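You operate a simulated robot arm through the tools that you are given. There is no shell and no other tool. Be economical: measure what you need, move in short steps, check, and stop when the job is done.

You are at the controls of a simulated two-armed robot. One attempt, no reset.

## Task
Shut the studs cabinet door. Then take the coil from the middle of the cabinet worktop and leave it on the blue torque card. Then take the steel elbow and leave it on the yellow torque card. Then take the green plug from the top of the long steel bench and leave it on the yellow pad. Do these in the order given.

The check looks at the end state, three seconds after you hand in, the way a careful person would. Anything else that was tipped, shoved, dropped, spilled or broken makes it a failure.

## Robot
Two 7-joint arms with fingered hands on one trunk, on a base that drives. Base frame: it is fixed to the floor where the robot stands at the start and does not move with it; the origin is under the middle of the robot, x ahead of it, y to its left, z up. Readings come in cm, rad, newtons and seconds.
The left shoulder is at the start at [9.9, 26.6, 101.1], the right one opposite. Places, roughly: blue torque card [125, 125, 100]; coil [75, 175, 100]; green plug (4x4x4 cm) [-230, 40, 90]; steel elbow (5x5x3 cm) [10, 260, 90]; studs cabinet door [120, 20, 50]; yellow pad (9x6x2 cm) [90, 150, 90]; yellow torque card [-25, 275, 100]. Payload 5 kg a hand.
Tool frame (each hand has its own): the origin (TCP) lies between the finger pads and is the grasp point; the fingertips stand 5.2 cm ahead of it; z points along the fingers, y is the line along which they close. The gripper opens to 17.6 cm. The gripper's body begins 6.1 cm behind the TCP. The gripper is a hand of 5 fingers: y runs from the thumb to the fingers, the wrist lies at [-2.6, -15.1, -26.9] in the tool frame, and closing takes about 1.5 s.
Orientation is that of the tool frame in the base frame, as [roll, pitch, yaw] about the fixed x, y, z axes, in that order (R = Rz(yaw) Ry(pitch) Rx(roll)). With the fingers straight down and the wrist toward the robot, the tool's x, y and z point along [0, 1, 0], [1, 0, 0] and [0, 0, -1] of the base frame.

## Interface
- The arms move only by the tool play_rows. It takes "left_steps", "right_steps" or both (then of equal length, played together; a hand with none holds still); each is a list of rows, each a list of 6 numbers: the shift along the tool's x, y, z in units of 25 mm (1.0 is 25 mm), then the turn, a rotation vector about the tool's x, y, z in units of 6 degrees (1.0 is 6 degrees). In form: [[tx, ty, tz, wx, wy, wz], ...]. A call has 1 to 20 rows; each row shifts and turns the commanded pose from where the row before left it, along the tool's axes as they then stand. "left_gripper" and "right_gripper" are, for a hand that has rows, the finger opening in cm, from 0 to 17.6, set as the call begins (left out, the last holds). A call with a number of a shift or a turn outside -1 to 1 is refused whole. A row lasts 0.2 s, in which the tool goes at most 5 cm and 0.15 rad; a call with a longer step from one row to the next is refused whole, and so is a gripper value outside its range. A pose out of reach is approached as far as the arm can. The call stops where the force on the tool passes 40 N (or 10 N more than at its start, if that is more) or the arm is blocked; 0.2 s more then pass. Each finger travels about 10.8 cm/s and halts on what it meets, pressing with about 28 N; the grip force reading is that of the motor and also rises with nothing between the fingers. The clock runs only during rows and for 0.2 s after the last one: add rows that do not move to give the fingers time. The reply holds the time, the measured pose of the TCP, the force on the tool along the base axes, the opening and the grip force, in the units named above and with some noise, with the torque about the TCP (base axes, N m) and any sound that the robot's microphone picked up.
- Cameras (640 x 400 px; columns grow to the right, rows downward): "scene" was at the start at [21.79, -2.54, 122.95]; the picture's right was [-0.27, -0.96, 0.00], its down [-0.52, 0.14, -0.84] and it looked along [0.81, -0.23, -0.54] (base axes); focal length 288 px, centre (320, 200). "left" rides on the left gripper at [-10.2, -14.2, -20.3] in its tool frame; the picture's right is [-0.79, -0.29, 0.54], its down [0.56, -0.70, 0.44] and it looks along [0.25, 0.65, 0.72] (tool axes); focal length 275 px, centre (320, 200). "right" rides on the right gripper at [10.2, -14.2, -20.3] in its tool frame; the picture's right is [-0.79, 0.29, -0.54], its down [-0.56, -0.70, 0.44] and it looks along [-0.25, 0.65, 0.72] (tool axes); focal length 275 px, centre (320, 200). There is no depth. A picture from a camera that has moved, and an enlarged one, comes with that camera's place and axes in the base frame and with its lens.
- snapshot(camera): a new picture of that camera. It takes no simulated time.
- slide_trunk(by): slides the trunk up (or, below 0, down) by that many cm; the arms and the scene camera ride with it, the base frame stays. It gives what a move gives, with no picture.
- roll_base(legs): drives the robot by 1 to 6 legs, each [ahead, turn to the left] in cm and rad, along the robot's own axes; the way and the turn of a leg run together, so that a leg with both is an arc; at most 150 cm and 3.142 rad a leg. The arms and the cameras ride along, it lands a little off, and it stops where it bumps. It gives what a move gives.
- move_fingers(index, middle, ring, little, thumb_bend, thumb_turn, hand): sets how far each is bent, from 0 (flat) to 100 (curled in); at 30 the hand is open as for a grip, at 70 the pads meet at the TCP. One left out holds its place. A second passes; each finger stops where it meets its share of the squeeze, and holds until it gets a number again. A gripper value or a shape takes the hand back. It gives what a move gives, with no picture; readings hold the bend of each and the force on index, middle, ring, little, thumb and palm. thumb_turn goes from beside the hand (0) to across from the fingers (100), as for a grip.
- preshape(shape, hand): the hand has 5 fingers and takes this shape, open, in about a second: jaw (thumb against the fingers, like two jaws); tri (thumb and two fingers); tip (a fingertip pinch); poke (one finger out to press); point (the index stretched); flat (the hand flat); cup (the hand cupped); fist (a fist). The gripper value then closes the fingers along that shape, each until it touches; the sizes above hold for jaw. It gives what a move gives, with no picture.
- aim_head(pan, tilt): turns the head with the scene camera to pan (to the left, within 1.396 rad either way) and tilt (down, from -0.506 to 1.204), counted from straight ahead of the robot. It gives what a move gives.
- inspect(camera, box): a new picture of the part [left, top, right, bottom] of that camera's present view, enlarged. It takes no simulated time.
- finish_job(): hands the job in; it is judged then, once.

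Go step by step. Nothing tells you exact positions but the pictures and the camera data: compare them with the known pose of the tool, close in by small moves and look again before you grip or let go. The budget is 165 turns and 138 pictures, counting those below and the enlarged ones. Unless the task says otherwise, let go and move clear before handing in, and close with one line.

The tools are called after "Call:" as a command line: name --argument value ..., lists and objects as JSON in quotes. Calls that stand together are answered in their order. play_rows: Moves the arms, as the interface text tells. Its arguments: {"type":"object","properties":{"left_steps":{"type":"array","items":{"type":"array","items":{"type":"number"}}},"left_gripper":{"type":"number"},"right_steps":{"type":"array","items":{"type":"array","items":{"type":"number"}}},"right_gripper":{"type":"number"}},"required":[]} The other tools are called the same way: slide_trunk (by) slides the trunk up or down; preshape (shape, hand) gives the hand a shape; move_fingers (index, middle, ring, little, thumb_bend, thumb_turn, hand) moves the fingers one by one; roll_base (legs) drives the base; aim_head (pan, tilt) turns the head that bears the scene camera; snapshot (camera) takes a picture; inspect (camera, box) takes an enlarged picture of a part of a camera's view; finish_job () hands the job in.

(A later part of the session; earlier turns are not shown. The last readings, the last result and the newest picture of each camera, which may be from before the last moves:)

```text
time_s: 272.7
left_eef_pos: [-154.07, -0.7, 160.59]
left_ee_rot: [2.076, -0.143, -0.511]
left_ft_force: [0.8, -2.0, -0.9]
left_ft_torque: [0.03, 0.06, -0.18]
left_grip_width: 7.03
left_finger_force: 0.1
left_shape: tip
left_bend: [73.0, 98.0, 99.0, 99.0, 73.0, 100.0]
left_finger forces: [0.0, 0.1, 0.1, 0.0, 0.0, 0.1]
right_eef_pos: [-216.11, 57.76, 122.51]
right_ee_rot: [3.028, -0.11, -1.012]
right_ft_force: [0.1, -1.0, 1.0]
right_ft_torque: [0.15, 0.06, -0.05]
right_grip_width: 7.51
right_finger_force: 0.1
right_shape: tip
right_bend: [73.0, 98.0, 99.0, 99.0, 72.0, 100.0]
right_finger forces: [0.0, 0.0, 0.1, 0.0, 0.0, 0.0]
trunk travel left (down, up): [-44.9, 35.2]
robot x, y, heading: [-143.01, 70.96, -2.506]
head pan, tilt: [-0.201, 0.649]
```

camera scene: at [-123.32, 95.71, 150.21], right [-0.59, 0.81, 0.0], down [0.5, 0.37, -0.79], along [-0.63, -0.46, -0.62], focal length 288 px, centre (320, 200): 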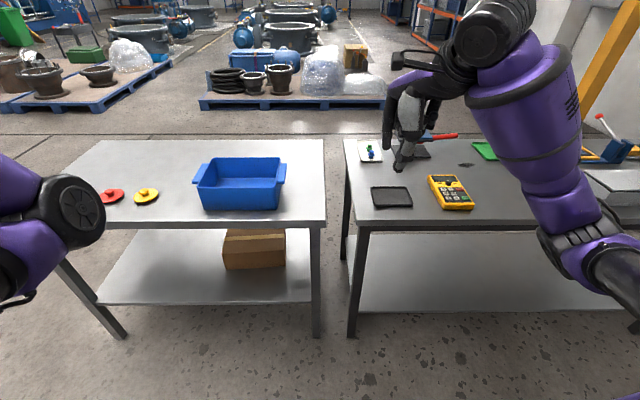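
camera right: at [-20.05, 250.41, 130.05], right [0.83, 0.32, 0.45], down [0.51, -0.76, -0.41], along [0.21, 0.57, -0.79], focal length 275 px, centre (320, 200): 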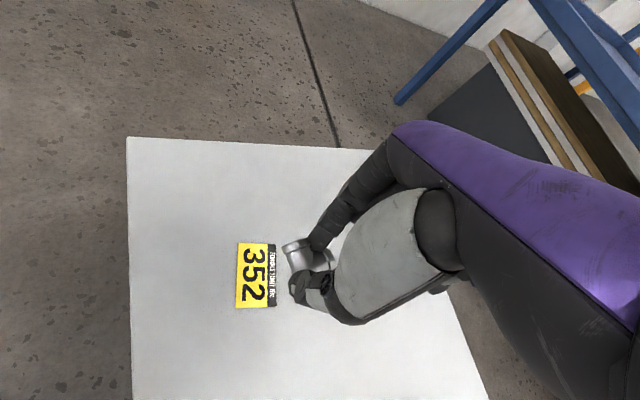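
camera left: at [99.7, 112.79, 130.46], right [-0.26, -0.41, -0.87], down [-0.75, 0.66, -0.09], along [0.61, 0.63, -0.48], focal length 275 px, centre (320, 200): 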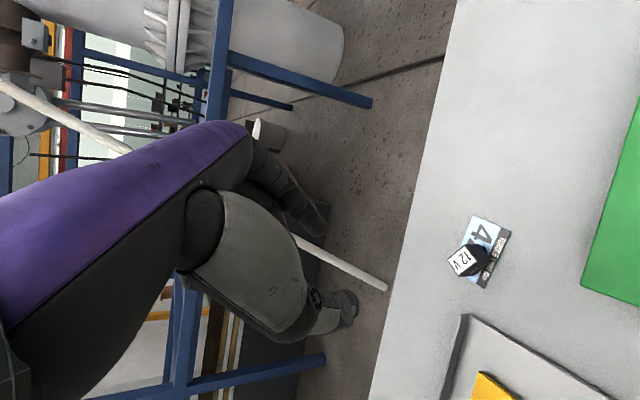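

In position. I'll straighten the right hand and move it over the plug at a safe height.

Call:
play_rows --right_steps '[[0.07, 0.9, 0.2, 0.18, -0.17, -0.12], [0.07, 0.9, 0.2, 0.18, -0.17, -0.12], [0.07, 0.9, 0.2, 0.18, -0.17, -0.12], [0.07, 0.9, 0.2, 0.18, -0.17, -0.12], [0.07, 0.9, 0.2, 0.18, -0.17, -0.12], [0.07, 0.9, 0.2, 0.18, -0.17, -0.12], [0, 0.9, 0.2, 0, 0, 0], [0, 0.9, 0.2, 0, 0, 0], [0, 0, 0, 0, 0, 0]]'

Call:
snapshot --camera "right"

```text
time_s: 272.9
left_eef_pos: [-149.98, 3.3, 163.35]
left_ee_rot: [2.037, -0.133, -0.484]
left_ft_force: [-2.1, 29.1, 25.5]
left_ft_torque: [0.66, -1.21, 2.19]
left_grip_width: 7.04
left_finger_force: 0.1
left_shape: tip
left_bend: [73.0, 98.0, 99.0, 99.0, 73.0, 100.0]
left_finger forces: [0.1, 0.1, 0.0, 0.1, 0.1, 0.0]
right_eef_pos: [-213.06, 61.43, 124.32]
right_ee_rot: [2.999, -0.119, -1.002]
right_ft_force: [-3.3, 28.9, 7.2]
right_ft_torque: [-2.7, -0.16, 0.3]
right_grip_width: 7.51
right_finger_force: 0.1
right_shape: tip
right_bend: [73.0, 98.0, 99.0, 99.0, 72.0, 100.0]
right_finger forces: [0.1, 0.0, 0.1, 0.0, 0.0, 0.1]
trunk travel left (down, up): [-44.9, 35.2]
robot x, y, heading: [-142.94, 71.74, -2.504]
head pan, tilt: [-0.201, 0.649]
stopped in row 1 (left hand): the force on the tool passed its limit at 115 N (the readings are from after the stop); the commanded pose is now the measured one
```

```text
16 pictures are left
camera right: at [-194.58, 63.85, 143.63], right [-0.63, 0.61, 0.48], down [0.27, 0.75, -0.6], along [-0.72, -0.25, -0.64], focal length 275 px, centre (320, 200)
```

right: 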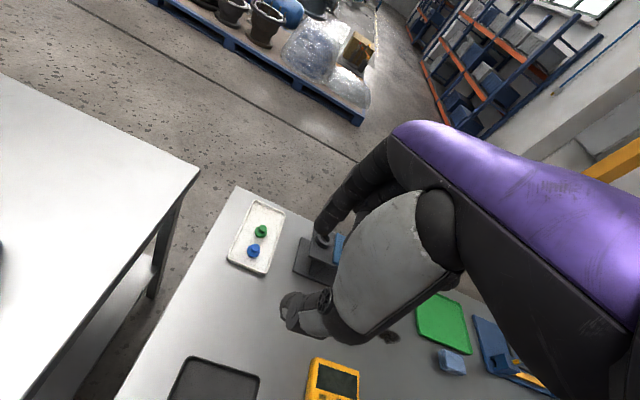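

The jolts come from the left arm, which is folded awkwardly. I'll bring it forward and down to a relaxed pose, then straighten it.

Call:
play_rows --left_steps '[[0, -0.1, 0.3, 0, 0, 0], [0, -0.2, 0.6, 0, 0, 0], [0, -0.32, 0.96, 0, 0, 0], [0, -0.32, 0.96, 0, 0, 0], [0, -0.32, 0.96, 0, 0, 0], [0, -0.32, 0.96, 0, 0, 0], [0, -0.32, 0.96, 0, 0, 0], [0, -0.32, 0.96, 0, 0, 0], [0, -0.32, 0.96, 0, 0, 0], [0, -0.32, 0.96, 0, 0, 0], [0, -0.32, 0.96, 0, 0, 0], [0, -0.32, 0.96, 0, 0, 0]]'

Call:
play_rows --left_steps '[[0, 0, 0, 0.7, 0, 0], [0, 0, 0, 0.7, 0, 0], [0, 0, 0, 0.7, 0, 0], [0, 0, 0, 0.7, 0, 0], [0, 0, 0, 0.7, 0, 0], [0, 0, 0, 0.7, 0, 0], [0, 0, 0, 0.7, 0, 0], [0, 0, 0, 0.7, 0, 0], [0, 0, 0, 0.7, 0, 0], [0, 0, 0, 0.7, 0, 0], [0, 0, 0, 0.7, 0, 0], [0, 0, 0, 0.7, 0, 0], [0, 0, 0, 0, 0, 0]]'

```text
time_s: 275.5
left_eef_pos: [-158.01, -17.5, 143.97]
left_ee_rot: [2.078, -0.139, -0.493]
left_ft_force: [-2.0, 0.4, 0.6]
left_ft_torque: [0.04, -0.07, 0.14]
left_grip_width: 7.06
left_finger_force: 0.0
left_shape: tip
left_bend: [73.0, 98.0, 99.0, 99.0, 73.0, 100.0]
left_finger forces: [0.0, 0.0, 0.0, 0.1, 0.0, 0.1]
left hand out of reach, approached as far as the arm can: row 1, 2, 3, 4, 6
right_eef_pos: [-213.43, 59.43, 123.62]
right_ee_rot: [3.019, -0.121, -0.997]
right_ft_force: [-0.4, -1.0, 0.1]
right_ft_torque: [0.01, -0.08, 0.03]
right_grip_width: 7.54
right_finger_force: 0.0
right_shape: tip
right_bend: [73.0, 98.0, 99.0, 99.0, 72.0, 100.0]
right_finger forces: [0.0, 0.0, 0.0, 0.0, 0.0, 0.0]
trunk travel left (down, up): [-44.9, 35.2]
robot x, y, heading: [-143.01, 71.65, -2.502]
head pan, tilt: [-0.201, 0.649]
```

```text
time_s: 278.3
left_eef_pos: [-157.82, -17.49, 143.96]
left_ee_rot: [2.956, -0.14, -0.496]
left_ft_force: [0.2, 0.1, 0.7]
left_ft_torque: [0.05, 0.04, 0.0]
left_grip_width: 7.02
left_finger_force: 0.0
left_shape: tip
left_bend: [73.0, 98.0, 99.0, 99.0, 73.0, 100.0]
left_finger forces: [0.1, 0.0, 0.0, 0.1, 0.1, 0.0]
right_eef_pos: [-213.29, 59.55, 123.47]
right_ee_rot: [3.016, -0.118, -0.996]
right_ft_force: [0.5, -0.5, -0.2]
right_ft_torque: [0.02, 0.01, -0.02]
right_grip_width: 7.5
right_finger_force: 0.0
right_shape: tip
right_bend: [73.0, 98.0, 99.0, 99.0, 72.0, 100.0]
right_finger forces: [0.0, 0.0, 0.0, 0.1, 0.0, 0.0]
trunk travel left (down, up): [-44.9, 35.2]
robot x, y, heading: [-142.62, 71.49, -2.511]
head pan, tilt: [-0.201, 0.649]
```

The plug is at about (−232, 44); the blue one is 6 cm in front of it. I'll straighten the right hand and bring it over the green plug with a narrower opening.

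Call:
play_rows --right_steps '[[0.1, 0.97, 0.1, 0.265, -0.113, -0.057], [0.1, 0.97, 0.1, 0.265, -0.113, -0.057], [0.1, 0.97, 0.1, 0.265, -0.113, -0.057], [0.1, 0.97, 0.1, 0.265, -0.113, -0.057], [0.1, 0.97, 0.1, 0.265, -0.113, -0.057], [0.1, 0.97, 0.1, 0.265, -0.113, -0.057], [0.1, 0.97, 0.1, 0.265, -0.113, -0.057], [0.1, 0.97, 0.1, 0.265, -0.113, -0.057], [0.1, 0.97, 0.1, 0.265, -0.113, -0.057], [0.1, 0.97, 0.1, 0.265, -0.113, -0.057], [0, 0, 0.8, 0, 0, 0], [0, 0, 0.8, 0, 0, 0], [0, 0, 0, 0, 0, 0]]' --right_gripper 6

Call:
inspect --camera "right" --box '[180, 180, 420, 330]'

```text
time_s: 281.1
left_eef_pos: [-157.87, -17.47, 144.11]
left_ee_rot: [2.958, -0.138, -0.494]
left_ft_force: [-0.4, -0.1, -0.4]
left_ft_torque: [-0.05, 0.04, 0.0]
left_grip_width: 7.03
left_finger_force: 0.0
left_shape: tip
left_bend: [73.0, 98.0, 99.0, 99.0, 73.0, 100.0]
left_finger forces: [0.0, 0.0, 0.0, 0.1, 0.0, 0.0]
right_eef_pos: [-231.11, 44.04, 117.18]
right_ee_rot: [-2.994, -0.002, -0.938]
right_ft_force: [0.2, -0.6, -0.4]
right_ft_torque: [-0.06, 0.0, 0.0]
right_grip_width: 6.09
right_finger_force: 0.0
right_shape: tip
right_bend: [73.0, 98.0, 99.0, 99.0, 74.0, 100.0]
right_finger forces: [0.1, 0.1, 0.1, 0.1, 0.0, 0.0]
trunk travel left (down, up): [-44.9, 35.2]
robot x, y, heading: [-143.27, 71.65, -2.508]
head pan, tilt: [-0.201, 0.649]
```

```text
2.67 times, centred on (300, 255) of right
camera zoom: at [-216.35, 42.41, 139.54], right [-0.76, 0.42, 0.49], down [0.28, 0.9, -0.33], along [-0.58, -0.12, -0.8], focal length 734 px, centre (373, 53)
```

zoom: 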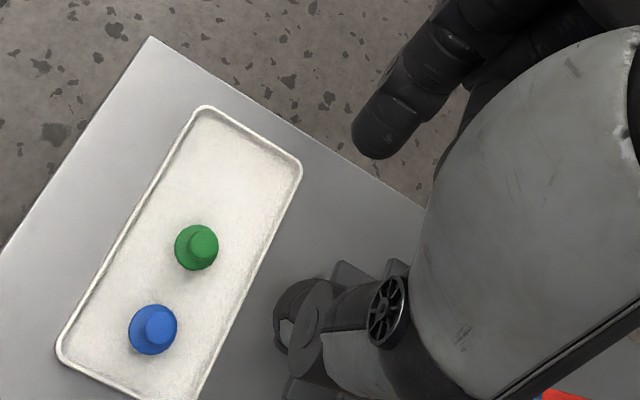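

Clear view: green plug with a knob on a flange, about 2.3 cm ahead of the tips. I'll shift forward and lower to about z 99.

Call:
play_rows --right_steps '[[-0.05, 0.5, 0.3, 0, 0, 0], [-0.05, 0.5, 0.3, 0, 0, 0], [0, 0.13, 0.9, 0, 0, 0], [0, 0.13, 0.9, 0, 0, 0], [0, 0.13, 0.9, 0, 0, 0], [0, 0.13, 0.9, 0, 0, 0], [0, 0.13, 0.9, 0, 0, 0], [0, 0.13, 0.9, 0, 0, 0], [0, 0.13, 0.9, 0, 0, 0], [0, 0, 0, 0, 0, 0]]'

Call:
inspect --camera "right" --box '[180, 180, 420, 330]'

```text
time_s: 283.3
left_eef_pos: [-157.8, -17.52, 143.93]
left_ee_rot: [2.958, -0.139, -0.495]
left_ft_force: [0.3, 0.4, 0.3]
left_ft_torque: [0.0, 0.06, -0.02]
left_grip_width: 7.03
left_finger_force: 0.1
left_shape: tip
left_bend: [73.0, 98.0, 99.0, 99.0, 73.0, 100.0]
left_finger forces: [0.0, 0.0, 0.0, 0.1, 0.1, 0.1]
right_eef_pos: [-233.01, 42.89, 99.5]
right_ee_rot: [-2.991, -0.003, -0.936]
right_ft_force: [0.5, 0.2, 0.5]
right_ft_torque: [0.0, 0.06, -0.04]
right_grip_width: 6.09
right_finger_force: 0.1
right_shape: tip
right_bend: [73.0, 98.0, 99.0, 99.0, 74.0, 100.0]
right_finger forces: [0.0, 0.1, 0.0, 0.1, 0.0, 0.1]
trunk travel left (down, up): [-44.9, 35.2]
robot x, y, heading: [-142.77, 71.27, -2.507]
head pan, tilt: [-0.201, 0.649]
```

```text
2.67 times, centred on (300, 255) of right
camera zoom: at [-218.28, 41.27, 121.74], right [-0.76, 0.42, 0.49], down [0.28, 0.9, -0.33], along [-0.58, -0.12, -0.81], focal length 734 px, centre (373, 53)
```

zoom: 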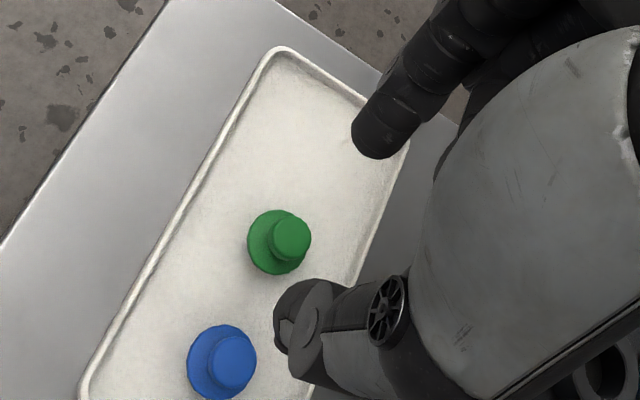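

The thumb would come close to the blue plug, so I'll rotate the hand 35° outward about the green plug and re-centre.

Call:
play_rows --right_steps '[[-0.15, 0.18, 0, 0, 0, 0], [-0.15, 0.18, 0, 0, 0, 0], [0, 0, 0, 0, 0, -0.83], [0, 0, 0, 0, 0, -0.83], [0, 0, 0, 0, 0, -0.83], [0, 0, 0, 0, 0, -0.83], [0, 0, 0, 0, 0, -0.83], [0, 0, 0, 0, 0, -0.83], [0, 0, 0, 0, 0, -0.83], [0, 0, 0, 0, 0, 0]]'

Call:
inspect --camera "right" --box '[180, 180, 420, 330]'

```text
time_s: 285.5
left_eef_pos: [-157.87, -17.47, 144.0]
left_ee_rot: [2.957, -0.139, -0.494]
left_ft_force: [-0.6, 0.1, 0.0]
left_ft_torque: [-0.02, -0.01, 0.01]
left_grip_width: 7.02
left_finger_force: 0.1
left_shape: tip
left_bend: [73.0, 98.0, 99.0, 99.0, 73.0, 100.0]
left_finger forces: [0.1, 0.0, 0.0, 0.0, 0.0, 0.0]
right_eef_pos: [-234.2, 42.99, 99.49]
right_ee_rot: [-3.02, -0.088, -0.332]
right_ft_force: [1.5, 0.0, 0.3]
right_ft_torque: [0.0, 0.0, 0.02]
right_grip_width: 6.14
right_finger_force: 0.0
right_shape: tip
right_bend: [73.0, 98.0, 99.0, 99.0, 74.0, 100.0]
right_finger forces: [0.1, 0.0, 0.0, 0.0, 0.1, 0.0]
trunk travel left (down, up): [-44.9, 35.2]
robot x, y, heading: [-142.73, 71.54, -2.506]
head pan, tilt: [-0.201, 0.649]
```

```text
2.67 times, centred on (300, 255) of right
camera zoom: at [-222.75, 51.3, 122.2], right [-0.9, -0.06, 0.43], down [-0.25, 0.88, -0.4], along [-0.36, -0.47, -0.81], focal length 734 px, centre (373, 53)
```

zoom: 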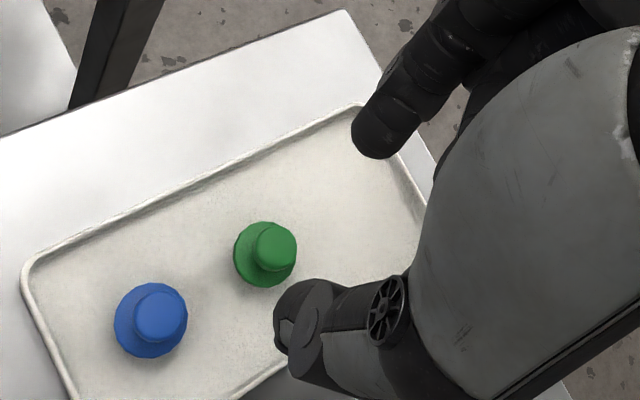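

Good separation. I'll make a small correction and lower to z≈93.5.

Call:
play_rows --right_steps '[[0, 0.12, 0.5, 0, 0, 0], [0, 0.12, 0.5, 0, 0, 0], [0, 0.12, 0.5, 0, 0, 0], [0, 0.1, 0.5, 0, 0, 0], [0, 0.05, 0.4, 0, 0, 0], [0, 0, 0, 0, 0, 0]]'

Call:
inspect --camera "right" --box '[180, 180, 420, 330]'

```text
time_s: 286.9
left_eef_pos: [-157.7, -17.55, 144.05]
left_ee_rot: [2.957, -0.139, -0.497]
left_ft_force: [0.0, 0.0, 0.1]
left_ft_torque: [-0.02, 0.05, 0.0]
left_grip_width: 7.0
left_finger_force: 0.1
left_shape: tip
left_bend: [73.0, 98.0, 99.0, 99.0, 73.0, 100.0]
left_finger forces: [0.0, 0.1, 0.0, 0.0, 0.0, 0.0]
right_eef_pos: [-233.73, 42.39, 93.35]
right_ee_rot: [-3.019, -0.086, -0.334]
right_ft_force: [0.5, 0.5, 0.4]
right_ft_torque: [0.01, 0.0, 0.02]
right_grip_width: 6.11
right_finger_force: 0.1
right_shape: tip
right_bend: [73.0, 98.0, 99.0, 99.0, 74.0, 100.0]
right_finger forces: [0.0, 0.0, 0.0, 0.1, 0.0, 0.1]
trunk travel left (down, up): [-44.9, 35.2]
robot x, y, heading: [-142.71, 71.3, -2.503]
head pan, tilt: [-0.201, 0.649]
```

```text
2.67 times, centred on (300, 255) of right
camera zoom: at [-222.21, 50.65, 116.14], right [-0.9, -0.06, 0.43], down [-0.25, 0.88, -0.4], along [-0.36, -0.47, -0.81], focal length 734 px, centre (373, 53)
```

zoom: 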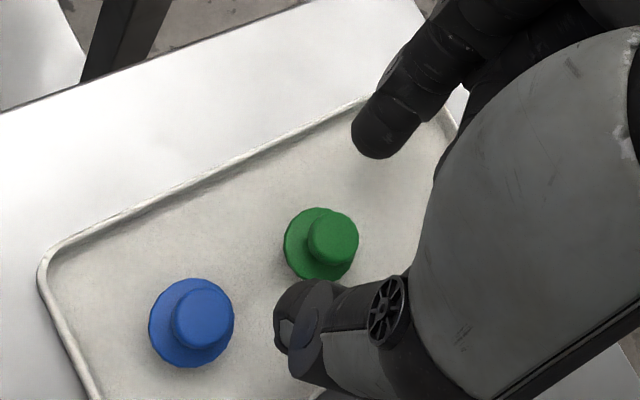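

Call:
play_rows --right_steps '[[0, 0.03, 0.3, 0, 0, 0], [0, 0, 0, 0, 0, 0]]'

Call:
play_rows --right_steps '[[0, 0, 0, 0, 0, 0], [0, 0, 0, 0, 0, 0], [0, 0, 0, 0, 0, 0], [0, 0, 0, 0, 0, 0], [0, 0, 0, 0, 0, 0], [0, 0, 0, 0, 0, 0]]' --right_gripper 1

Call:
inspect --camera "right" --box '[180, 180, 420, 330]'

```text
time_s: 287.5
left_eef_pos: [-157.72, -17.56, 144.06]
left_ee_rot: [2.957, -0.14, -0.494]
left_ft_force: [0.2, 0.4, 0.3]
left_ft_torque: [-0.01, 0.01, 0.0]
left_grip_width: 7.04
left_finger_force: 0.0
left_shape: tip
left_bend: [73.0, 98.0, 99.0, 99.0, 73.0, 100.0]
left_finger forces: [0.0, 0.0, 0.1, 0.0, 0.0, 0.0]
right_eef_pos: [-233.86, 42.29, 92.63]
right_ee_rot: [-3.019, -0.087, -0.334]
right_ft_force: [-0.8, 0.8, -0.3]
right_ft_torque: [-0.04, 0.04, -0.03]
right_grip_width: 6.11
right_finger_force: 0.0
right_shape: tip
right_bend: [73.0, 98.0, 99.0, 99.0, 74.0, 100.0]
right_finger forces: [0.0, 0.1, 0.0, 0.1, 0.0, 0.0]
trunk travel left (down, up): [-44.9, 35.2]
robot x, y, heading: [-142.8, 71.33, -2.505]
head pan, tilt: [-0.201, 0.649]
```

```text
time_s: 288.9
left_eef_pos: [-157.9, -17.55, 143.91]
left_ee_rot: [2.957, -0.139, -0.495]
left_ft_force: [0.5, 0.3, 0.5]
left_ft_torque: [0.01, 0.0, 0.03]
left_grip_width: 7.02
left_finger_force: 0.0
left_shape: tip
left_bend: [73.0, 98.0, 99.0, 99.0, 73.0, 100.0]
left_finger forces: [0.0, 0.1, 0.0, 0.0, 0.0, 0.1]
right_eef_pos: [-233.75, 42.24, 92.65]
right_ee_rot: [-3.019, -0.087, -0.334]
right_ft_force: [0.9, -0.3, 0.0]
right_ft_torque: [0.01, 0.0, -0.01]
right_grip_width: 1.64
right_finger_force: 27.8
right_shape: tip
right_bend: [71.0, 100.0, 100.0, 100.0, 73.0, 100.0]
right_finger forces: [24.2, 0.0, 0.0, 0.1, 24.5, 0.1]
trunk travel left (down, up): [-44.9, 35.2]
robot x, y, heading: [-142.87, 71.39, -2.509]
head pan, tilt: [-0.201, 0.649]
```

```text
2.67 times, centred on (300, 255) of right
camera zoom: at [-222.21, 50.55, 115.32], right [-0.9, -0.06, 0.43], down [-0.25, 0.88, -0.4], along [-0.36, -0.47, -0.81], focal length 734 px, centre (373, 53)
```

zoom: 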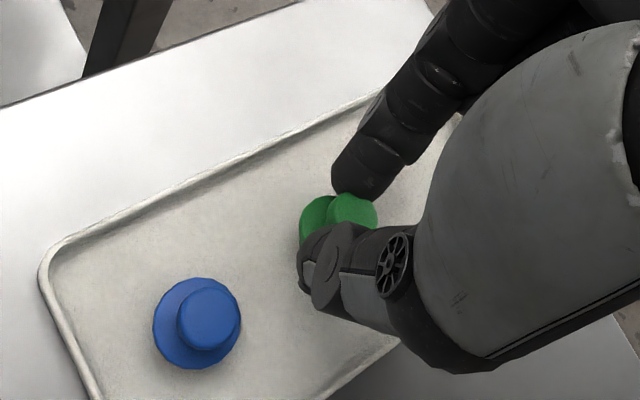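

Gripped on the knob (1.64 cm, 24 N). Lifting.

Call:
play_rows --right_steps '[[0, 0, -0.3, 0, 0, 0], [0, -0.05, -0.5, 0, 0, 0], [0, -0.1, -0.8, 0, 0, 0], [0, -0.1, -0.8, 0, 0, 0], [0, -0.1, -0.8, 0, 0, 0], [0, -0.1, -0.8, 0, 0, 0], [0, -0.1, -0.8, 0, 0, 0], [0, -0.1, -0.8, 0, 0, 0], [0, -0.1, -0.8, 0, 0, 0], [0, -0.1, -0.8, 0, 0, 0], [0, 0, 0, 0, 0, 0]]'

Call:
snapshot --camera "right"

```text
time_s: 291.3
left_eef_pos: [-157.98, -17.68, 143.88]
left_ee_rot: [2.955, -0.14, -0.495]
left_ft_force: [-0.6, 0.2, -0.2]
left_ft_torque: [0.02, -0.04, 0.03]
left_grip_width: 7.06
left_finger_force: 0.0
left_shape: tip
left_bend: [73.0, 98.0, 99.0, 99.0, 73.0, 100.0]
left_finger forces: [0.0, 0.1, 0.0, 0.0, 0.0, 0.1]
right_eef_pos: [-235.33, 42.66, 110.55]
right_ee_rot: [-3.017, -0.088, -0.334]
right_ft_force: [-0.1, -0.2, -1.4]
right_ft_torque: [0.04, -0.05, 0.01]
right_grip_width: 1.63
right_finger_force: 28.0
right_shape: tip
right_bend: [71.0, 100.0, 100.0, 100.0, 73.0, 100.0]
right_finger forces: [24.2, 0.1, 0.0, 0.0, 24.5, 0.0]
trunk travel left (down, up): [-44.9, 35.2]
robot x, y, heading: [-142.47, 71.68, -2.505]
head pan, tilt: [-0.201, 0.649]
```

```text
10 pictures are left
camera right: at [-223.87, 50.98, 133.32], right [-0.9, -0.06, 0.43], down [-0.25, 0.88, -0.4], along [-0.36, -0.47, -0.81], focal length 275 px, centre (320, 200)
```

right: 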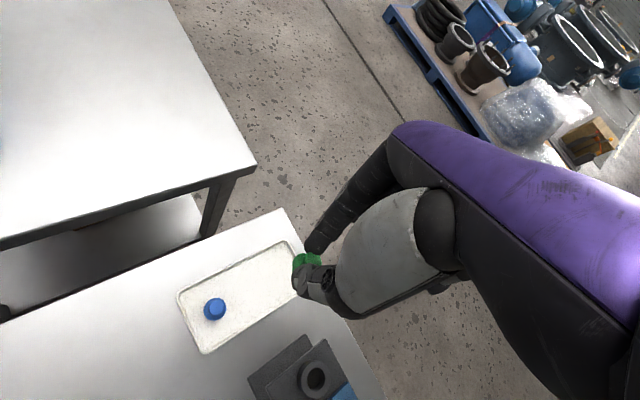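

Plug held securely. I'll back away from the bench in short legs.

Call:
roll_base --legs '[[-20, 0]]'

Call:
roll_base --legs '[[-20, 0]]'

Call:
roll_base --legs '[[-22, 0]]'

```text
time_s: 293.2
left_eef_pos: [-142.55, -5.8, 144.01]
left_ee_rot: [2.955, -0.139, -0.499]
left_ft_force: [1.1, 0.3, 0.6]
left_ft_torque: [-0.06, 0.17, -0.05]
left_grip_width: 7.01
left_finger_force: 0.0
left_shape: tip
left_bend: [73.0, 98.0, 99.0, 99.0, 73.0, 100.0]
left_finger forces: [0.0, 0.0, 0.0, 0.0, 0.0, 0.1]
right_eef_pos: [-219.78, 54.72, 110.88]
right_ee_rot: [-3.02, -0.085, -0.338]
right_ft_force: [0.4, 0.6, 1.7]
right_ft_torque: [-0.06, 0.2, -0.03]
right_grip_width: 1.63
right_finger_force: 28.5
right_shape: tip
right_bend: [71.0, 100.0, 100.0, 100.0, 73.0, 100.0]
right_finger forces: [24.4, 0.0, 0.0, 0.0, 24.7, 0.0]
trunk travel left (down, up): [-44.9, 35.2]
robot x, y, heading: [-127.26, 82.77, -2.51]
head pan, tilt: [-0.201, 0.649]
```

```text
time_s: 295.2
left_eef_pos: [-124.29, 6.6, 145.02]
left_ee_rot: [2.935, -0.138, -0.484]
left_ft_force: [0.1, 0.6, -0.2]
left_ft_torque: [0.03, 0.06, -0.09]
left_grip_width: 7.03
left_finger_force: 0.0
left_shape: tip
left_bend: [73.0, 98.0, 99.0, 99.0, 73.0, 100.0]
left_finger forces: [0.0, 0.1, 0.0, 0.1, 0.0, 0.1]
right_eef_pos: [-202.35, 66.67, 111.91]
right_ee_rot: [-3.03, -0.076, -0.33]
right_ft_force: [0.3, -0.2, 0.2]
right_ft_torque: [0.05, 0.1, 0.0]
right_grip_width: 1.62
right_finger_force: 28.3
right_shape: tip
right_bend: [71.0, 100.0, 100.0, 100.0, 73.0, 100.0]
right_finger forces: [25.7, 0.0, 0.0, 0.0, 26.0, 0.1]
trunk travel left (down, up): [-44.9, 35.2]
robot x, y, heading: [-111.19, 94.54, -2.506]
head pan, tilt: [-0.201, 0.649]
```

```text
time_s: 297.3
left_eef_pos: [-103.86, 20.86, 146.2]
left_ee_rot: [2.907, -0.144, -0.468]
left_ft_force: [0.9, 0.8, 1.0]
left_ft_torque: [-0.07, 0.15, -0.03]
left_grip_width: 7.03
left_finger_force: 0.1
left_shape: tip
left_bend: [73.0, 98.0, 99.0, 99.0, 73.0, 100.0]
left_finger forces: [0.0, 0.0, 0.0, 0.0, 0.1, 0.0]
right_eef_pos: [-182.68, 81.19, 113.37]
right_ee_rot: [-3.042, -0.067, -0.328]
right_ft_force: [0.8, 1.0, 1.7]
right_ft_torque: [-0.06, 0.1, -0.04]
right_grip_width: 1.61
right_finger_force: 28.3
right_shape: tip
right_bend: [71.0, 100.0, 100.0, 100.0, 73.0, 100.0]
right_finger forces: [26.1, 0.0, 0.1, 0.1, 26.3, 0.1]
trunk travel left (down, up): [-44.9, 35.2]
robot x, y, heading: [-92.36, 108.49, -2.508]
head pan, tilt: [-0.201, 0.649]
```

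Call:
roll_base --legs '[[0, 0.6]]'

Call:
roll_base --legs '[[0, 0.7]]'

Call:
slide_trunk --by -20

Call:
roll_base --legs '[[0, 0.65], [0, 0.66]]'

```text
time_s: 300.2
left_eef_pos: [-52.84, 32.02, 147.41]
left_ee_rot: [2.891, -0.144, 0.135]
left_ft_force: [-9.0, 3.6, 4.5]
left_ft_torque: [-0.2, -1.02, 0.47]
left_grip_width: 7.02
left_finger_force: 0.0
left_shape: tip
left_bend: [73.0, 98.0, 99.0, 99.0, 73.0, 100.0]
left_finger forces: [0.1, 0.0, 0.0, 0.0, 0.0, 0.1]
right_eef_pos: [-152.04, 36.65, 114.05]
right_ee_rot: [-3.056, -0.066, 0.271]
right_ft_force: [-8.2, 3.3, -1.2]
right_ft_torque: [-0.47, -1.07, -0.07]
right_grip_width: 1.62
right_finger_force: 28.2
right_shape: tip
right_bend: [71.0, 100.0, 100.0, 100.0, 73.0, 100.0]
right_finger forces: [25.5, 0.0, 0.0, 0.1, 25.7, 0.0]
trunk travel left (down, up): [-44.9, 35.2]
robot x, y, heading: [-94.32, 109.08, -1.903]
head pan, tilt: [-0.201, 0.649]
```

```text
time_s: 300.8
left_eef_pos: [-48.61, 36.98, 148.79]
left_ee_rot: [2.86, -0.133, 0.134]
left_ft_force: [8.4, 5.5, -1.9]
left_ft_torque: [-0.62, 0.83, -0.4]
left_grip_width: 7.03
left_finger_force: 0.1
left_shape: tip
left_bend: [73.0, 98.0, 99.0, 99.0, 73.0, 100.0]
left_finger forces: [0.1, 0.0, 0.0, 0.1, 0.0, 0.1]
right_eef_pos: [-149.16, 40.92, 117.75]
right_ee_rot: [-3.075, -0.036, 0.254]
right_ft_force: [8.9, 4.7, 5.1]
right_ft_torque: [-0.48, 1.13, -0.2]
right_grip_width: 1.63
right_finger_force: 28.0
right_shape: tip
right_bend: [71.0, 100.0, 100.0, 100.0, 73.0, 100.0]
right_finger forces: [25.8, 0.0, 0.0, 0.0, 25.7, 0.1]
trunk travel left (down, up): [-44.9, 35.2]
robot x, y, heading: [-94.09, 108.99, -1.901]
head pan, tilt: [-0.201, 0.649]
stopped in leg 1: the force on the tool passed its limit at 99 N (the readings are from after the stop); the commanded pose is now the measured one
```

```text
time_s: 303.0
left_eef_pos: [-49.64, 36.39, 128.71]
left_ee_rot: [2.87, -0.133, 0.117]
left_ft_force: [1.1, 0.8, 0.3]
left_ft_torque: [-0.06, 0.06, -0.06]
left_grip_width: 7.05
left_finger_force: 0.1
left_shape: tip
left_bend: [73.0, 98.0, 99.0, 99.0, 73.0, 100.0]
left_finger forces: [0.0, 0.1, 0.0, 0.1, 0.1, 0.0]
right_eef_pos: [-149.66, 40.45, 97.15]
right_ee_rot: [-3.069, -0.041, 0.249]
right_ft_force: [0.2, 0.6, 1.4]
right_ft_torque: [-0.07, 0.07, -0.03]
right_grip_width: 1.61
right_finger_force: 27.8
right_shape: tip
right_bend: [71.0, 100.0, 100.0, 100.0, 73.0, 100.0]
right_finger forces: [25.9, 0.0, 0.0, 0.0, 25.6, 0.0]
trunk travel left (down, up): [-24.9, 55.2]
robot x, y, heading: [-94.23, 108.66, -1.9]
head pan, tilt: [-0.201, 0.649]
```

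```text
time_s: 308.8
left_eef_pos: [-13.97, 136.35, 128.64]
left_ee_rot: [2.871, -0.134, 1.464]
left_ft_force: [0.1, 0.5, 0.0]
left_ft_torque: [-0.04, 0.03, -0.08]
left_grip_width: 7.01
left_finger_force: 0.1
left_shape: tip
left_bend: [73.0, 98.0, 99.0, 99.0, 73.0, 100.0]
left_finger forces: [0.0, 0.0, 0.0, 0.0, 0.0, 0.0]
right_eef_pos: [-40.18, 39.86, 97.16]
right_ee_rot: [-3.068, -0.042, 1.598]
right_ft_force: [1.4, 1.0, 0.5]
right_ft_torque: [-0.08, 0.07, 0.04]
right_grip_width: 1.6
right_finger_force: 28.0
right_shape: tip
right_bend: [71.0, 100.0, 100.0, 100.0, 73.0, 100.0]
right_finger forces: [24.7, 0.1, 0.0, 0.1, 24.2, 0.1]
trunk travel left (down, up): [-24.9, 55.2]
robot x, y, heading: [-95.9, 106.02, -0.56]
head pan, tilt: [-0.201, 0.649]
```

Call:
roll_base --legs '[[0, 0.676]]'

Call:
roll_base --legs '[[30, 0]]'

Call:
roll_base --legs '[[28, 0]]'

Call:
slide_trunk --by 28

```text
time_s: 309.4
left_eef_pos: [-16.96, 141.5, 130.43]
left_ee_rot: [2.838, -0.118, 1.441]
left_ft_force: [-4.6, 13.7, -3.0]
left_ft_torque: [-1.64, -0.66, -0.7]
left_grip_width: 7.05
left_finger_force: 0.1
left_shape: tip
left_bend: [73.0, 98.0, 99.0, 99.0, 73.0, 100.0]
left_finger forces: [0.0, 0.1, 0.0, 0.0, 0.0, 0.1]
right_eef_pos: [-42.54, 43.8, 100.86]
right_ee_rot: [-3.099, -0.011, 1.567]
right_ft_force: [-4.5, 10.2, 9.5]
right_ft_torque: [-1.46, -0.42, -0.33]
right_grip_width: 1.58
right_finger_force: 27.9
right_shape: tip
right_bend: [71.0, 100.0, 100.0, 100.0, 73.0, 100.0]
right_finger forces: [25.5, 0.1, 0.0, 0.0, 24.6, 0.0]
trunk travel left (down, up): [-24.9, 55.2]
robot x, y, heading: [-96.47, 106.15, -0.56]
head pan, tilt: [-0.201, 0.649]
stopped in leg 1: the force on the tool passed its limit at 107 N (the readings are from after the stop); the commanded pose is now the measured one
```

```text
time_s: 312.0
left_eef_pos: [8.69, 124.96, 130.33]
left_ee_rot: [2.845, -0.129, 1.44]
left_ft_force: [0.4, -0.7, -0.8]
left_ft_torque: [0.06, 0.06, 0.03]
left_grip_width: 7.03
left_finger_force: 0.1
left_shape: tip
left_bend: [73.0, 98.0, 99.0, 99.0, 73.0, 100.0]
left_finger forces: [0.0, 0.0, 0.0, 0.1, 0.1, 0.0]
right_eef_pos: [-16.62, 27.45, 99.46]
right_ee_rot: [-3.088, -0.026, 1.569]
right_ft_force: [0.7, -0.2, -0.5]
right_ft_torque: [0.06, 0.06, 0.0]
right_grip_width: 1.6
right_finger_force: 28.1
right_shape: tip
right_bend: [71.0, 100.0, 100.0, 100.0, 73.0, 100.0]
right_finger forces: [25.4, 0.1, 0.1, 0.0, 24.6, 0.1]
trunk travel left (down, up): [-24.9, 55.2]
robot x, y, heading: [-71.17, 90.32, -0.547]
head pan, tilt: [-0.201, 0.649]
```

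```text
time_s: 314.4
left_eef_pos: [30.94, 111.55, 131.16]
left_ee_rot: [2.831, -0.123, 1.445]
left_ft_force: [1.4, 1.2, -0.3]
left_ft_torque: [0.0, 0.04, 0.02]
left_grip_width: 7.06
left_finger_force: 0.0
left_shape: tip
left_bend: [73.0, 98.0, 99.0, 99.0, 73.0, 100.0]
left_finger forces: [0.0, 0.1, 0.0, 0.1, 0.0, 0.0]
right_eef_pos: [6.48, 13.84, 100.63]
right_ee_rot: [-3.098, -0.016, 1.573]
right_ft_force: [-0.4, -0.4, -0.4]
right_ft_torque: [0.01, 0.04, 0.04]
right_grip_width: 1.61
right_finger_force: 27.5
right_shape: tip
right_bend: [71.0, 100.0, 100.0, 100.0, 73.0, 100.0]
right_finger forces: [25.6, 0.0, 0.0, 0.0, 24.6, 0.0]
trunk travel left (down, up): [-24.9, 55.2]
robot x, y, heading: [-47.25, 75.56, -0.547]
head pan, tilt: [-0.201, 0.649]
```

```text
time_s: 317.3
left_eef_pos: [29.58, 112.51, 159.66]
left_ee_rot: [2.819, -0.118, 1.448]
left_ft_force: [-0.1, 0.6, -0.9]
left_ft_torque: [0.02, 0.01, 0.0]
left_grip_width: 7.05
left_finger_force: 0.1
left_shape: tip
left_bend: [73.0, 98.0, 99.0, 99.0, 73.0, 100.0]
left_finger forces: [0.0, 0.0, 0.0, 0.1, 0.0, 0.0]
right_eef_pos: [5.5, 14.51, 129.7]
right_ee_rot: [-3.109, -0.01, 1.572]
right_ft_force: [0.5, -0.7, -0.2]
right_ft_torque: [0.06, 0.01, -0.02]
right_grip_width: 1.6
right_finger_force: 27.6
right_shape: tip
right_bend: [71.0, 100.0, 100.0, 100.0, 73.0, 100.0]
right_finger forces: [25.4, 0.0, 0.0, 0.1, 24.6, 0.1]
trunk travel left (down, up): [-52.9, 27.2]
robot x, y, heading: [-47.14, 75.65, -0.545]
head pan, tilt: [-0.201, 0.649]
```

The robot ended at s≈−89, right where I want it along the bench. I'll relax the left arm forward, then turn to face the cabinet.

Call:
play_rows --left_steps '[[-0.3, 0.4, 0.2, 0.1, 0, 0], [-0.8, 0.8, 0.3, 0.3, 0, 0], [-0.8, 0.8, 0.3, 0.3, 0, 0], [-0.8, 0.8, 0.3, 0.3, 0, 0], [-0.8, 0.8, 0.3, 0.3, 0, 0], [-0.8, 0.8, 0.3, 0.3, 0, 0], [-0.8, 0.8, 0.3, 0.3, 0, 0], [-0.8, 0.8, 0.3, 0.3, 0, 0], [-0.8, 0.8, 0.3, 0.3, 0, 0], [-0.8, 0.8, 0.3, 0.3, 0, 0], [-0.4, 0.4, 0, 0.3, 0, 0]]'

Call:
roll_base --legs '[[0, 0.4]]'

Call:
roll_base --legs '[[0, 0.4]]'

Call:
roll_base --legs '[[0, 0.38]]'

```text
time_s: 319.7
left_eef_pos: [47.85, 90.83, 153.88]
left_ee_rot: [-3.14, -0.118, 1.447]
left_ft_force: [-0.8, -0.1, 0.0]
left_ft_torque: [-0.05, -0.01, 0.04]
left_grip_width: 7.05
left_finger_force: 0.0
left_shape: tip
left_bend: [73.0, 98.0, 99.0, 99.0, 73.0, 100.0]
left_finger forces: [0.1, 0.1, 0.0, 0.0, 0.1, 0.0]
right_eef_pos: [5.4, 14.45, 129.79]
right_ee_rot: [-3.109, -0.009, 1.574]
right_ft_force: [-0.2, -0.2, 0.3]
right_ft_torque: [0.03, 0.01, 0.0]
right_grip_width: 1.55
right_finger_force: 27.9
right_shape: tip
right_bend: [71.0, 100.0, 100.0, 100.0, 73.0, 100.0]
right_finger forces: [25.5, 0.0, 0.1, 0.0, 24.5, 0.0]
trunk travel left (down, up): [-52.9, 27.2]
robot x, y, heading: [-47.1, 75.46, -0.546]
head pan, tilt: [-0.201, 0.649]
```

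```text
time_s: 321.8
left_eef_pos: [34.69, 125.87, 153.99]
left_ee_rot: [-3.14, -0.119, 1.838]
left_ft_force: [-0.1, -2.2, 1.3]
left_ft_torque: [0.21, 0.0, 0.06]
left_grip_width: 7.01
left_finger_force: 0.1
left_shape: tip
left_bend: [73.0, 98.0, 99.0, 99.0, 73.0, 100.0]
left_finger forces: [0.0, 0.0, 0.1, 0.0, 0.0, 0.0]
right_eef_pos: [24.65, 39.22, 129.74]
right_ee_rot: [-3.111, -0.008, 1.965]
right_ft_force: [-0.6, -1.0, -0.6]
right_ft_torque: [0.15, -0.09, -0.02]
right_grip_width: 1.59
right_finger_force: 28.0
right_shape: tip
right_bend: [71.0, 100.0, 100.0, 100.0, 73.0, 100.0]
right_finger forces: [25.3, 0.0, 0.0, 0.1, 24.2, 0.0]
trunk travel left (down, up): [-52.9, 27.2]
robot x, y, heading: [-47.6, 74.71, -0.155]
head pan, tilt: [-0.201, 0.649]
```

```text
time_s: 323.8
left_eef_pos: [7.67, 152.67, 154.94]
left_ee_rot: [3.131, -0.116, 2.227]
left_ft_force: [1.3, -3.3, 1.6]
left_ft_torque: [0.44, 0.23, 0.08]
left_grip_width: 7.02
left_finger_force: 0.1
left_shape: tip
left_bend: [73.0, 98.0, 99.0, 99.0, 73.0, 100.0]
left_finger forces: [0.0, 0.0, 0.0, 0.1, 0.0, 0.0]
right_eef_pos: [31.45, 68.68, 130.63]
right_ee_rot: [-3.124, -0.004, 2.353]
right_ft_force: [0.4, -3.0, -0.9]
right_ft_torque: [0.45, 0.14, -0.02]
right_grip_width: 1.58
right_finger_force: 27.9
right_shape: tip
right_bend: [71.0, 100.0, 100.0, 100.0, 73.0, 100.0]
right_finger forces: [25.0, 0.1, 0.0, 0.1, 24.1, 0.0]
trunk travel left (down, up): [-52.9, 27.2]
robot x, y, heading: [-47.02, 73.81, 0.232]
head pan, tilt: [-0.201, 0.649]
```

```text
time_s: 324.5
left_eef_pos: [1.45, 152.83, 157.59]
left_ee_rot: [3.077, -0.125, 2.231]
left_ft_force: [-2.9, -0.3, -0.7]
left_ft_torque: [0.04, -0.31, -0.06]
left_grip_width: 7.03
left_finger_force: 0.0
left_shape: tip
left_bend: [73.0, 98.0, 99.0, 99.0, 73.0, 100.0]
left_finger forces: [0.0, 0.0, 0.1, 0.0, 0.0, 0.2]
right_eef_pos: [26.05, 68.08, 133.22]
right_ee_rot: [3.135, 0.022, 2.341]
right_ft_force: [-5.1, -0.4, 0.0]
right_ft_torque: [-0.09, -0.56, -0.13]
right_grip_width: 1.56
right_finger_force: 27.9
right_shape: tip
right_bend: [71.0, 100.0, 100.0, 100.0, 73.0, 100.0]
right_finger forces: [25.4, 0.1, 0.0, 0.0, 24.7, 0.1]
trunk travel left (down, up): [-52.9, 27.2]
robot x, y, heading: [-47.08, 73.55, 0.237]
head pan, tilt: [-0.201, 0.649]
stopped in leg 1: the force on the tool passed its limit at 84 N (the readings are from after the stop); the commanded pose is now the measured one
```

Consecutive legs without settling trip the limit; I'll put a settling pause between legs.

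Call:
aim_head --pan -0.1 --tilt 0.8

Call:
roll_base --legs '[[0, 0.4]]'

Call:
aim_head --pan -0.2 --tilt 0.8

Call:
roll_base --legs '[[25, 0]]'

Call:
aim_head --pan -0.1 --tilt 0.8

Call:
roll_base --legs '[[25, 0]]'

```text
time_s: 325.2
left_eef_pos: [1.6, 151.88, 157.47]
left_ee_rot: [3.096, -0.103, 2.215]
left_ft_force: [1.0, -1.9, -0.4]
left_ft_torque: [0.16, -0.18, -0.1]
left_grip_width: 6.99
left_finger_force: 0.0
left_shape: tip
left_bend: [73.0, 98.0, 99.0, 99.0, 73.0, 100.0]
left_finger forces: [0.1, 0.0, 0.0, 0.0, 0.1, 0.1]
right_eef_pos: [26.15, 67.97, 133.32]
right_ee_rot: [3.137, 0.02, 2.337]
right_ft_force: [-1.0, 1.8, 0.7]
right_ft_torque: [-0.28, -0.16, -0.05]
right_grip_width: 1.57
right_finger_force: 27.6
right_shape: tip
right_bend: [71.0, 100.0, 100.0, 100.0, 73.0, 100.0]
right_finger forces: [25.5, 0.0, 0.0, 0.0, 24.7, 0.1]
trunk travel left (down, up): [-52.9, 27.2]
robot x, y, heading: [-47.22, 73.89, 0.236]
head pan, tilt: [-0.099, 0.799]
```

```text
time_s: 327.3
left_eef_pos: [-32.67, 165.55, 156.53]
left_ee_rot: [3.103, -0.111, 2.62]
left_ft_force: [-0.7, 3.9, -2.2]
left_ft_torque: [-0.46, -0.15, -0.1]
left_grip_width: 7.03
left_finger_force: 0.1
left_shape: tip
left_bend: [73.0, 98.0, 99.0, 99.0, 73.0, 100.0]
left_finger forces: [0.0, 0.0, 0.0, 0.1, 0.0, 0.0]
right_eef_pos: [22.78, 97.82, 133.08]
right_ee_rot: [-3.141, 0.018, 2.74]
right_ft_force: [-0.6, 2.7, -0.5]
right_ft_torque: [-0.36, -0.12, 0.02]
right_grip_width: 1.56
right_finger_force: 28.3
right_shape: tip
right_bend: [71.0, 100.0, 100.0, 100.0, 73.0, 100.0]
right_finger forces: [25.2, 0.0, 0.0, 0.1, 24.3, 0.1]
trunk travel left (down, up): [-52.9, 27.2]
robot x, y, heading: [-46.43, 72.94, 0.635]
head pan, tilt: [-0.099, 0.799]
```

```text
time_s: 328.0
left_eef_pos: [-34.45, 163.9, 158.12]
left_ee_rot: [3.081, -0.113, 2.626]
left_ft_force: [-1.7, -2.5, 1.6]
left_ft_torque: [0.23, -0.14, 0.0]
left_grip_width: 7.03
left_finger_force: 0.1
left_shape: tip
left_bend: [73.0, 98.0, 99.0, 99.0, 73.0, 100.0]
left_finger forces: [0.0, 0.1, 0.1, 0.0, 0.0, 0.0]
right_eef_pos: [21.35, 96.03, 134.07]
right_ee_rot: [3.125, 0.027, 2.74]
right_ft_force: [-1.4, -1.1, 1.5]
right_ft_torque: [0.17, -0.19, -0.04]
right_grip_width: 1.57
right_finger_force: 28.0
right_shape: tip
right_bend: [71.0, 100.0, 100.0, 100.0, 73.0, 100.0]
right_finger forces: [25.1, 0.0, 0.0, 0.1, 24.3, 0.0]
trunk travel left (down, up): [-52.9, 27.2]
robot x, y, heading: [-46.36, 73.02, 0.632]
head pan, tilt: [-0.201, 0.799]
```

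```text
time_s: 330.2
left_eef_pos: [-13.91, 179.14, 157.77]
left_ee_rot: [3.086, -0.11, 2.624]
left_ft_force: [1.6, 0.6, -0.1]
left_ft_torque: [0.0, 0.11, 0.0]
left_grip_width: 7.05
left_finger_force: 0.1
left_shape: tip
left_bend: [73.0, 98.0, 99.0, 99.0, 73.0, 100.0]
left_finger forces: [0.0, 0.1, 0.1, 0.0, 0.1, 0.0]
right_eef_pos: [41.89, 111.38, 133.75]
right_ee_rot: [3.13, 0.026, 2.742]
right_ft_force: [0.3, 1.0, -1.1]
right_ft_torque: [-0.05, 0.11, 0.03]
right_grip_width: 1.57
right_finger_force: 28.1
right_shape: tip
right_bend: [71.0, 100.0, 100.0, 100.0, 73.0, 100.0]
right_finger forces: [25.1, 0.0, 0.0, 0.1, 24.2, 0.0]
trunk travel left (down, up): [-52.9, 27.2]
robot x, y, heading: [-26.07, 87.95, 0.641]
head pan, tilt: [-0.201, 0.799]
```

```text
time_s: 330.9
left_eef_pos: [-16.16, 178.29, 158.89]
left_ee_rot: [3.059, -0.116, 2.638]
left_ft_force: [-1.5, -0.9, 0.1]
left_ft_torque: [0.06, -0.17, 0.0]
left_grip_width: 7.04
left_finger_force: 0.1
left_shape: tip
left_bend: [73.0, 98.0, 99.0, 99.0, 73.0, 100.0]
left_finger forces: [0.0, 0.0, 0.0, 0.0, 0.1, 0.1]
right_eef_pos: [40.28, 110.1, 134.78]
right_ee_rot: [3.117, 0.033, 2.742]
right_ft_force: [-1.8, 0.0, 0.6]
right_ft_torque: [0.01, -0.14, -0.04]
right_grip_width: 1.56
right_finger_force: 27.4
right_shape: tip
right_bend: [71.0, 100.0, 100.0, 100.0, 73.0, 100.0]
right_finger forces: [25.5, 0.1, 0.1, 0.1, 24.6, 0.1]
trunk travel left (down, up): [-52.9, 27.2]
robot x, y, heading: [-26.34, 87.88, 0.632]
head pan, tilt: [-0.099, 0.799]
```

```text
time_s: 333.2
left_eef_pos: [4.84, 193.4, 158.86]
left_ee_rot: [3.062, -0.118, 2.634]
left_ft_force: [0.4, 0.9, -0.6]
left_ft_torque: [-0.08, 0.11, 0.02]
left_grip_width: 7.06
left_finger_force: 0.0
left_shape: tip
left_bend: [73.0, 98.0, 99.0, 99.0, 73.0, 100.0]
left_finger forces: [0.0, 0.0, 0.0, 0.0, 0.1, 0.1]
right_eef_pos: [60.99, 125.27, 134.74]
right_ee_rot: [3.118, 0.032, 2.739]
right_ft_force: [0.1, 0.8, 0.3]
right_ft_torque: [-0.05, 0.12, 0.02]
right_grip_width: 1.61
right_finger_force: 27.7
right_shape: tip
right_bend: [71.0, 100.0, 100.0, 100.0, 73.0, 100.0]
right_finger forces: [25.5, 0.1, 0.1, 0.0, 24.7, 0.0]
trunk travel left (down, up): [-52.9, 27.2]
robot x, y, heading: [-5.66, 103.51, 0.633]
head pan, tilt: [-0.099, 0.799]
```

Call:
aim_head --pan -0.2 --tilt 0.75

Call:
roll_base --legs '[[15, 0]]'

Call:
aim_head --pan 0.0 --tilt 0.75

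Call:
snapshot --camera "scene"

```text
time_s: 333.9
left_eef_pos: [2.37, 192.69, 159.91]
left_ee_rot: [3.034, -0.124, 2.65]
left_ft_force: [-0.6, -0.4, 0.2]
left_ft_torque: [0.07, -0.18, -0.01]
left_grip_width: 7.0
left_finger_force: 0.1
left_shape: tip
left_bend: [73.0, 98.0, 99.0, 99.0, 73.0, 100.0]
left_finger forces: [0.0, 0.0, 0.0, 0.1, 0.0, 0.0]
right_eef_pos: [59.3, 124.51, 135.89]
right_ee_rot: [3.091, 0.035, 2.743]
right_ft_force: [-1.3, -0.2, 1.1]
right_ft_torque: [0.07, -0.12, -0.03]
right_grip_width: 1.58
right_finger_force: 28.4
right_shape: tip
right_bend: [71.0, 100.0, 100.0, 100.0, 73.0, 100.0]
right_finger forces: [25.6, 0.0, 0.1, 0.1, 24.6, 0.1]
trunk travel left (down, up): [-52.9, 27.2]
robot x, y, heading: [-5.78, 102.86, 0.637]
head pan, tilt: [-0.201, 0.75]
```

```text
time_s: 335.5
left_eef_pos: [14.38, 201.69, 160.02]
left_ee_rot: [3.033, -0.13, 2.658]
left_ft_force: [-2.2, 0.0, -0.9]
left_ft_torque: [-0.08, -0.21, -0.01]
left_grip_width: 7.03
left_finger_force: 0.0
left_shape: tip
left_bend: [73.0, 98.0, 99.0, 99.0, 73.0, 100.0]
left_finger forces: [0.1, 0.0, 0.0, 0.0, 0.0, 0.0]
right_eef_pos: [71.34, 133.8, 135.88]
right_ee_rot: [3.09, 0.032, 2.75]
right_ft_force: [-0.7, 1.0, -2.7]
right_ft_torque: [0.01, -0.11, -0.01]
right_grip_width: 1.58
right_finger_force: 27.8
right_shape: tip
right_bend: [71.0, 100.0, 100.0, 100.0, 73.0, 100.0]
right_finger forces: [25.5, 0.0, 0.1, 0.0, 24.6, 0.0]
trunk travel left (down, up): [-52.9, 27.2]
robot x, y, heading: [6.09, 111.9, 0.64]
head pan, tilt: [-0.201, 0.75]
```

```text
time_s: 336.3
left_eef_pos: [11.81, 200.88, 161.16]
left_ee_rot: [3.003, -0.134, 2.673]
left_ft_force: [-3.2, -1.2, 1.1]
left_ft_torque: [0.1, -0.38, -0.1]
left_grip_width: 7.04
left_finger_force: 0.0
left_shape: tip
left_bend: [73.0, 98.0, 99.0, 99.0, 73.0, 100.0]
left_finger forces: [0.1, 0.0, 0.0, 0.1, 0.0, 0.0]
right_eef_pos: [69.4, 133.11, 137.38]
right_ee_rot: [3.057, 0.033, 2.757]
right_ft_force: [-2.9, -1.0, 1.0]
right_ft_torque: [0.1, -0.31, -0.11]
right_grip_width: 1.57
right_finger_force: 27.8
right_shape: tip
right_bend: [71.0, 100.0, 100.0, 100.0, 73.0, 100.0]
right_finger forces: [25.5, 0.1, 0.0, 0.0, 24.6, 0.0]
trunk travel left (down, up): [-52.9, 27.2]
robot x, y, heading: [6.16, 111.82, 0.64]
head pan, tilt: [0.0, 0.75]
```

```text
9 pictures are left
camera scene: at [16.16, 119.2, 157.51], right [0.59, -0.8, 0.0], down [-0.56, -0.41, -0.72], along [0.58, 0.43, -0.69], focal length 288 px, centre (320, 200)
```

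scene: 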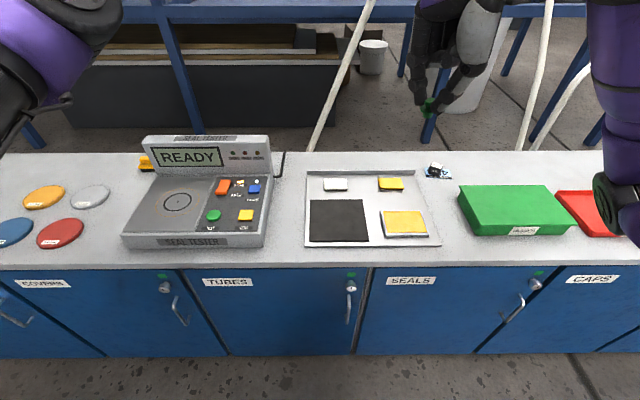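

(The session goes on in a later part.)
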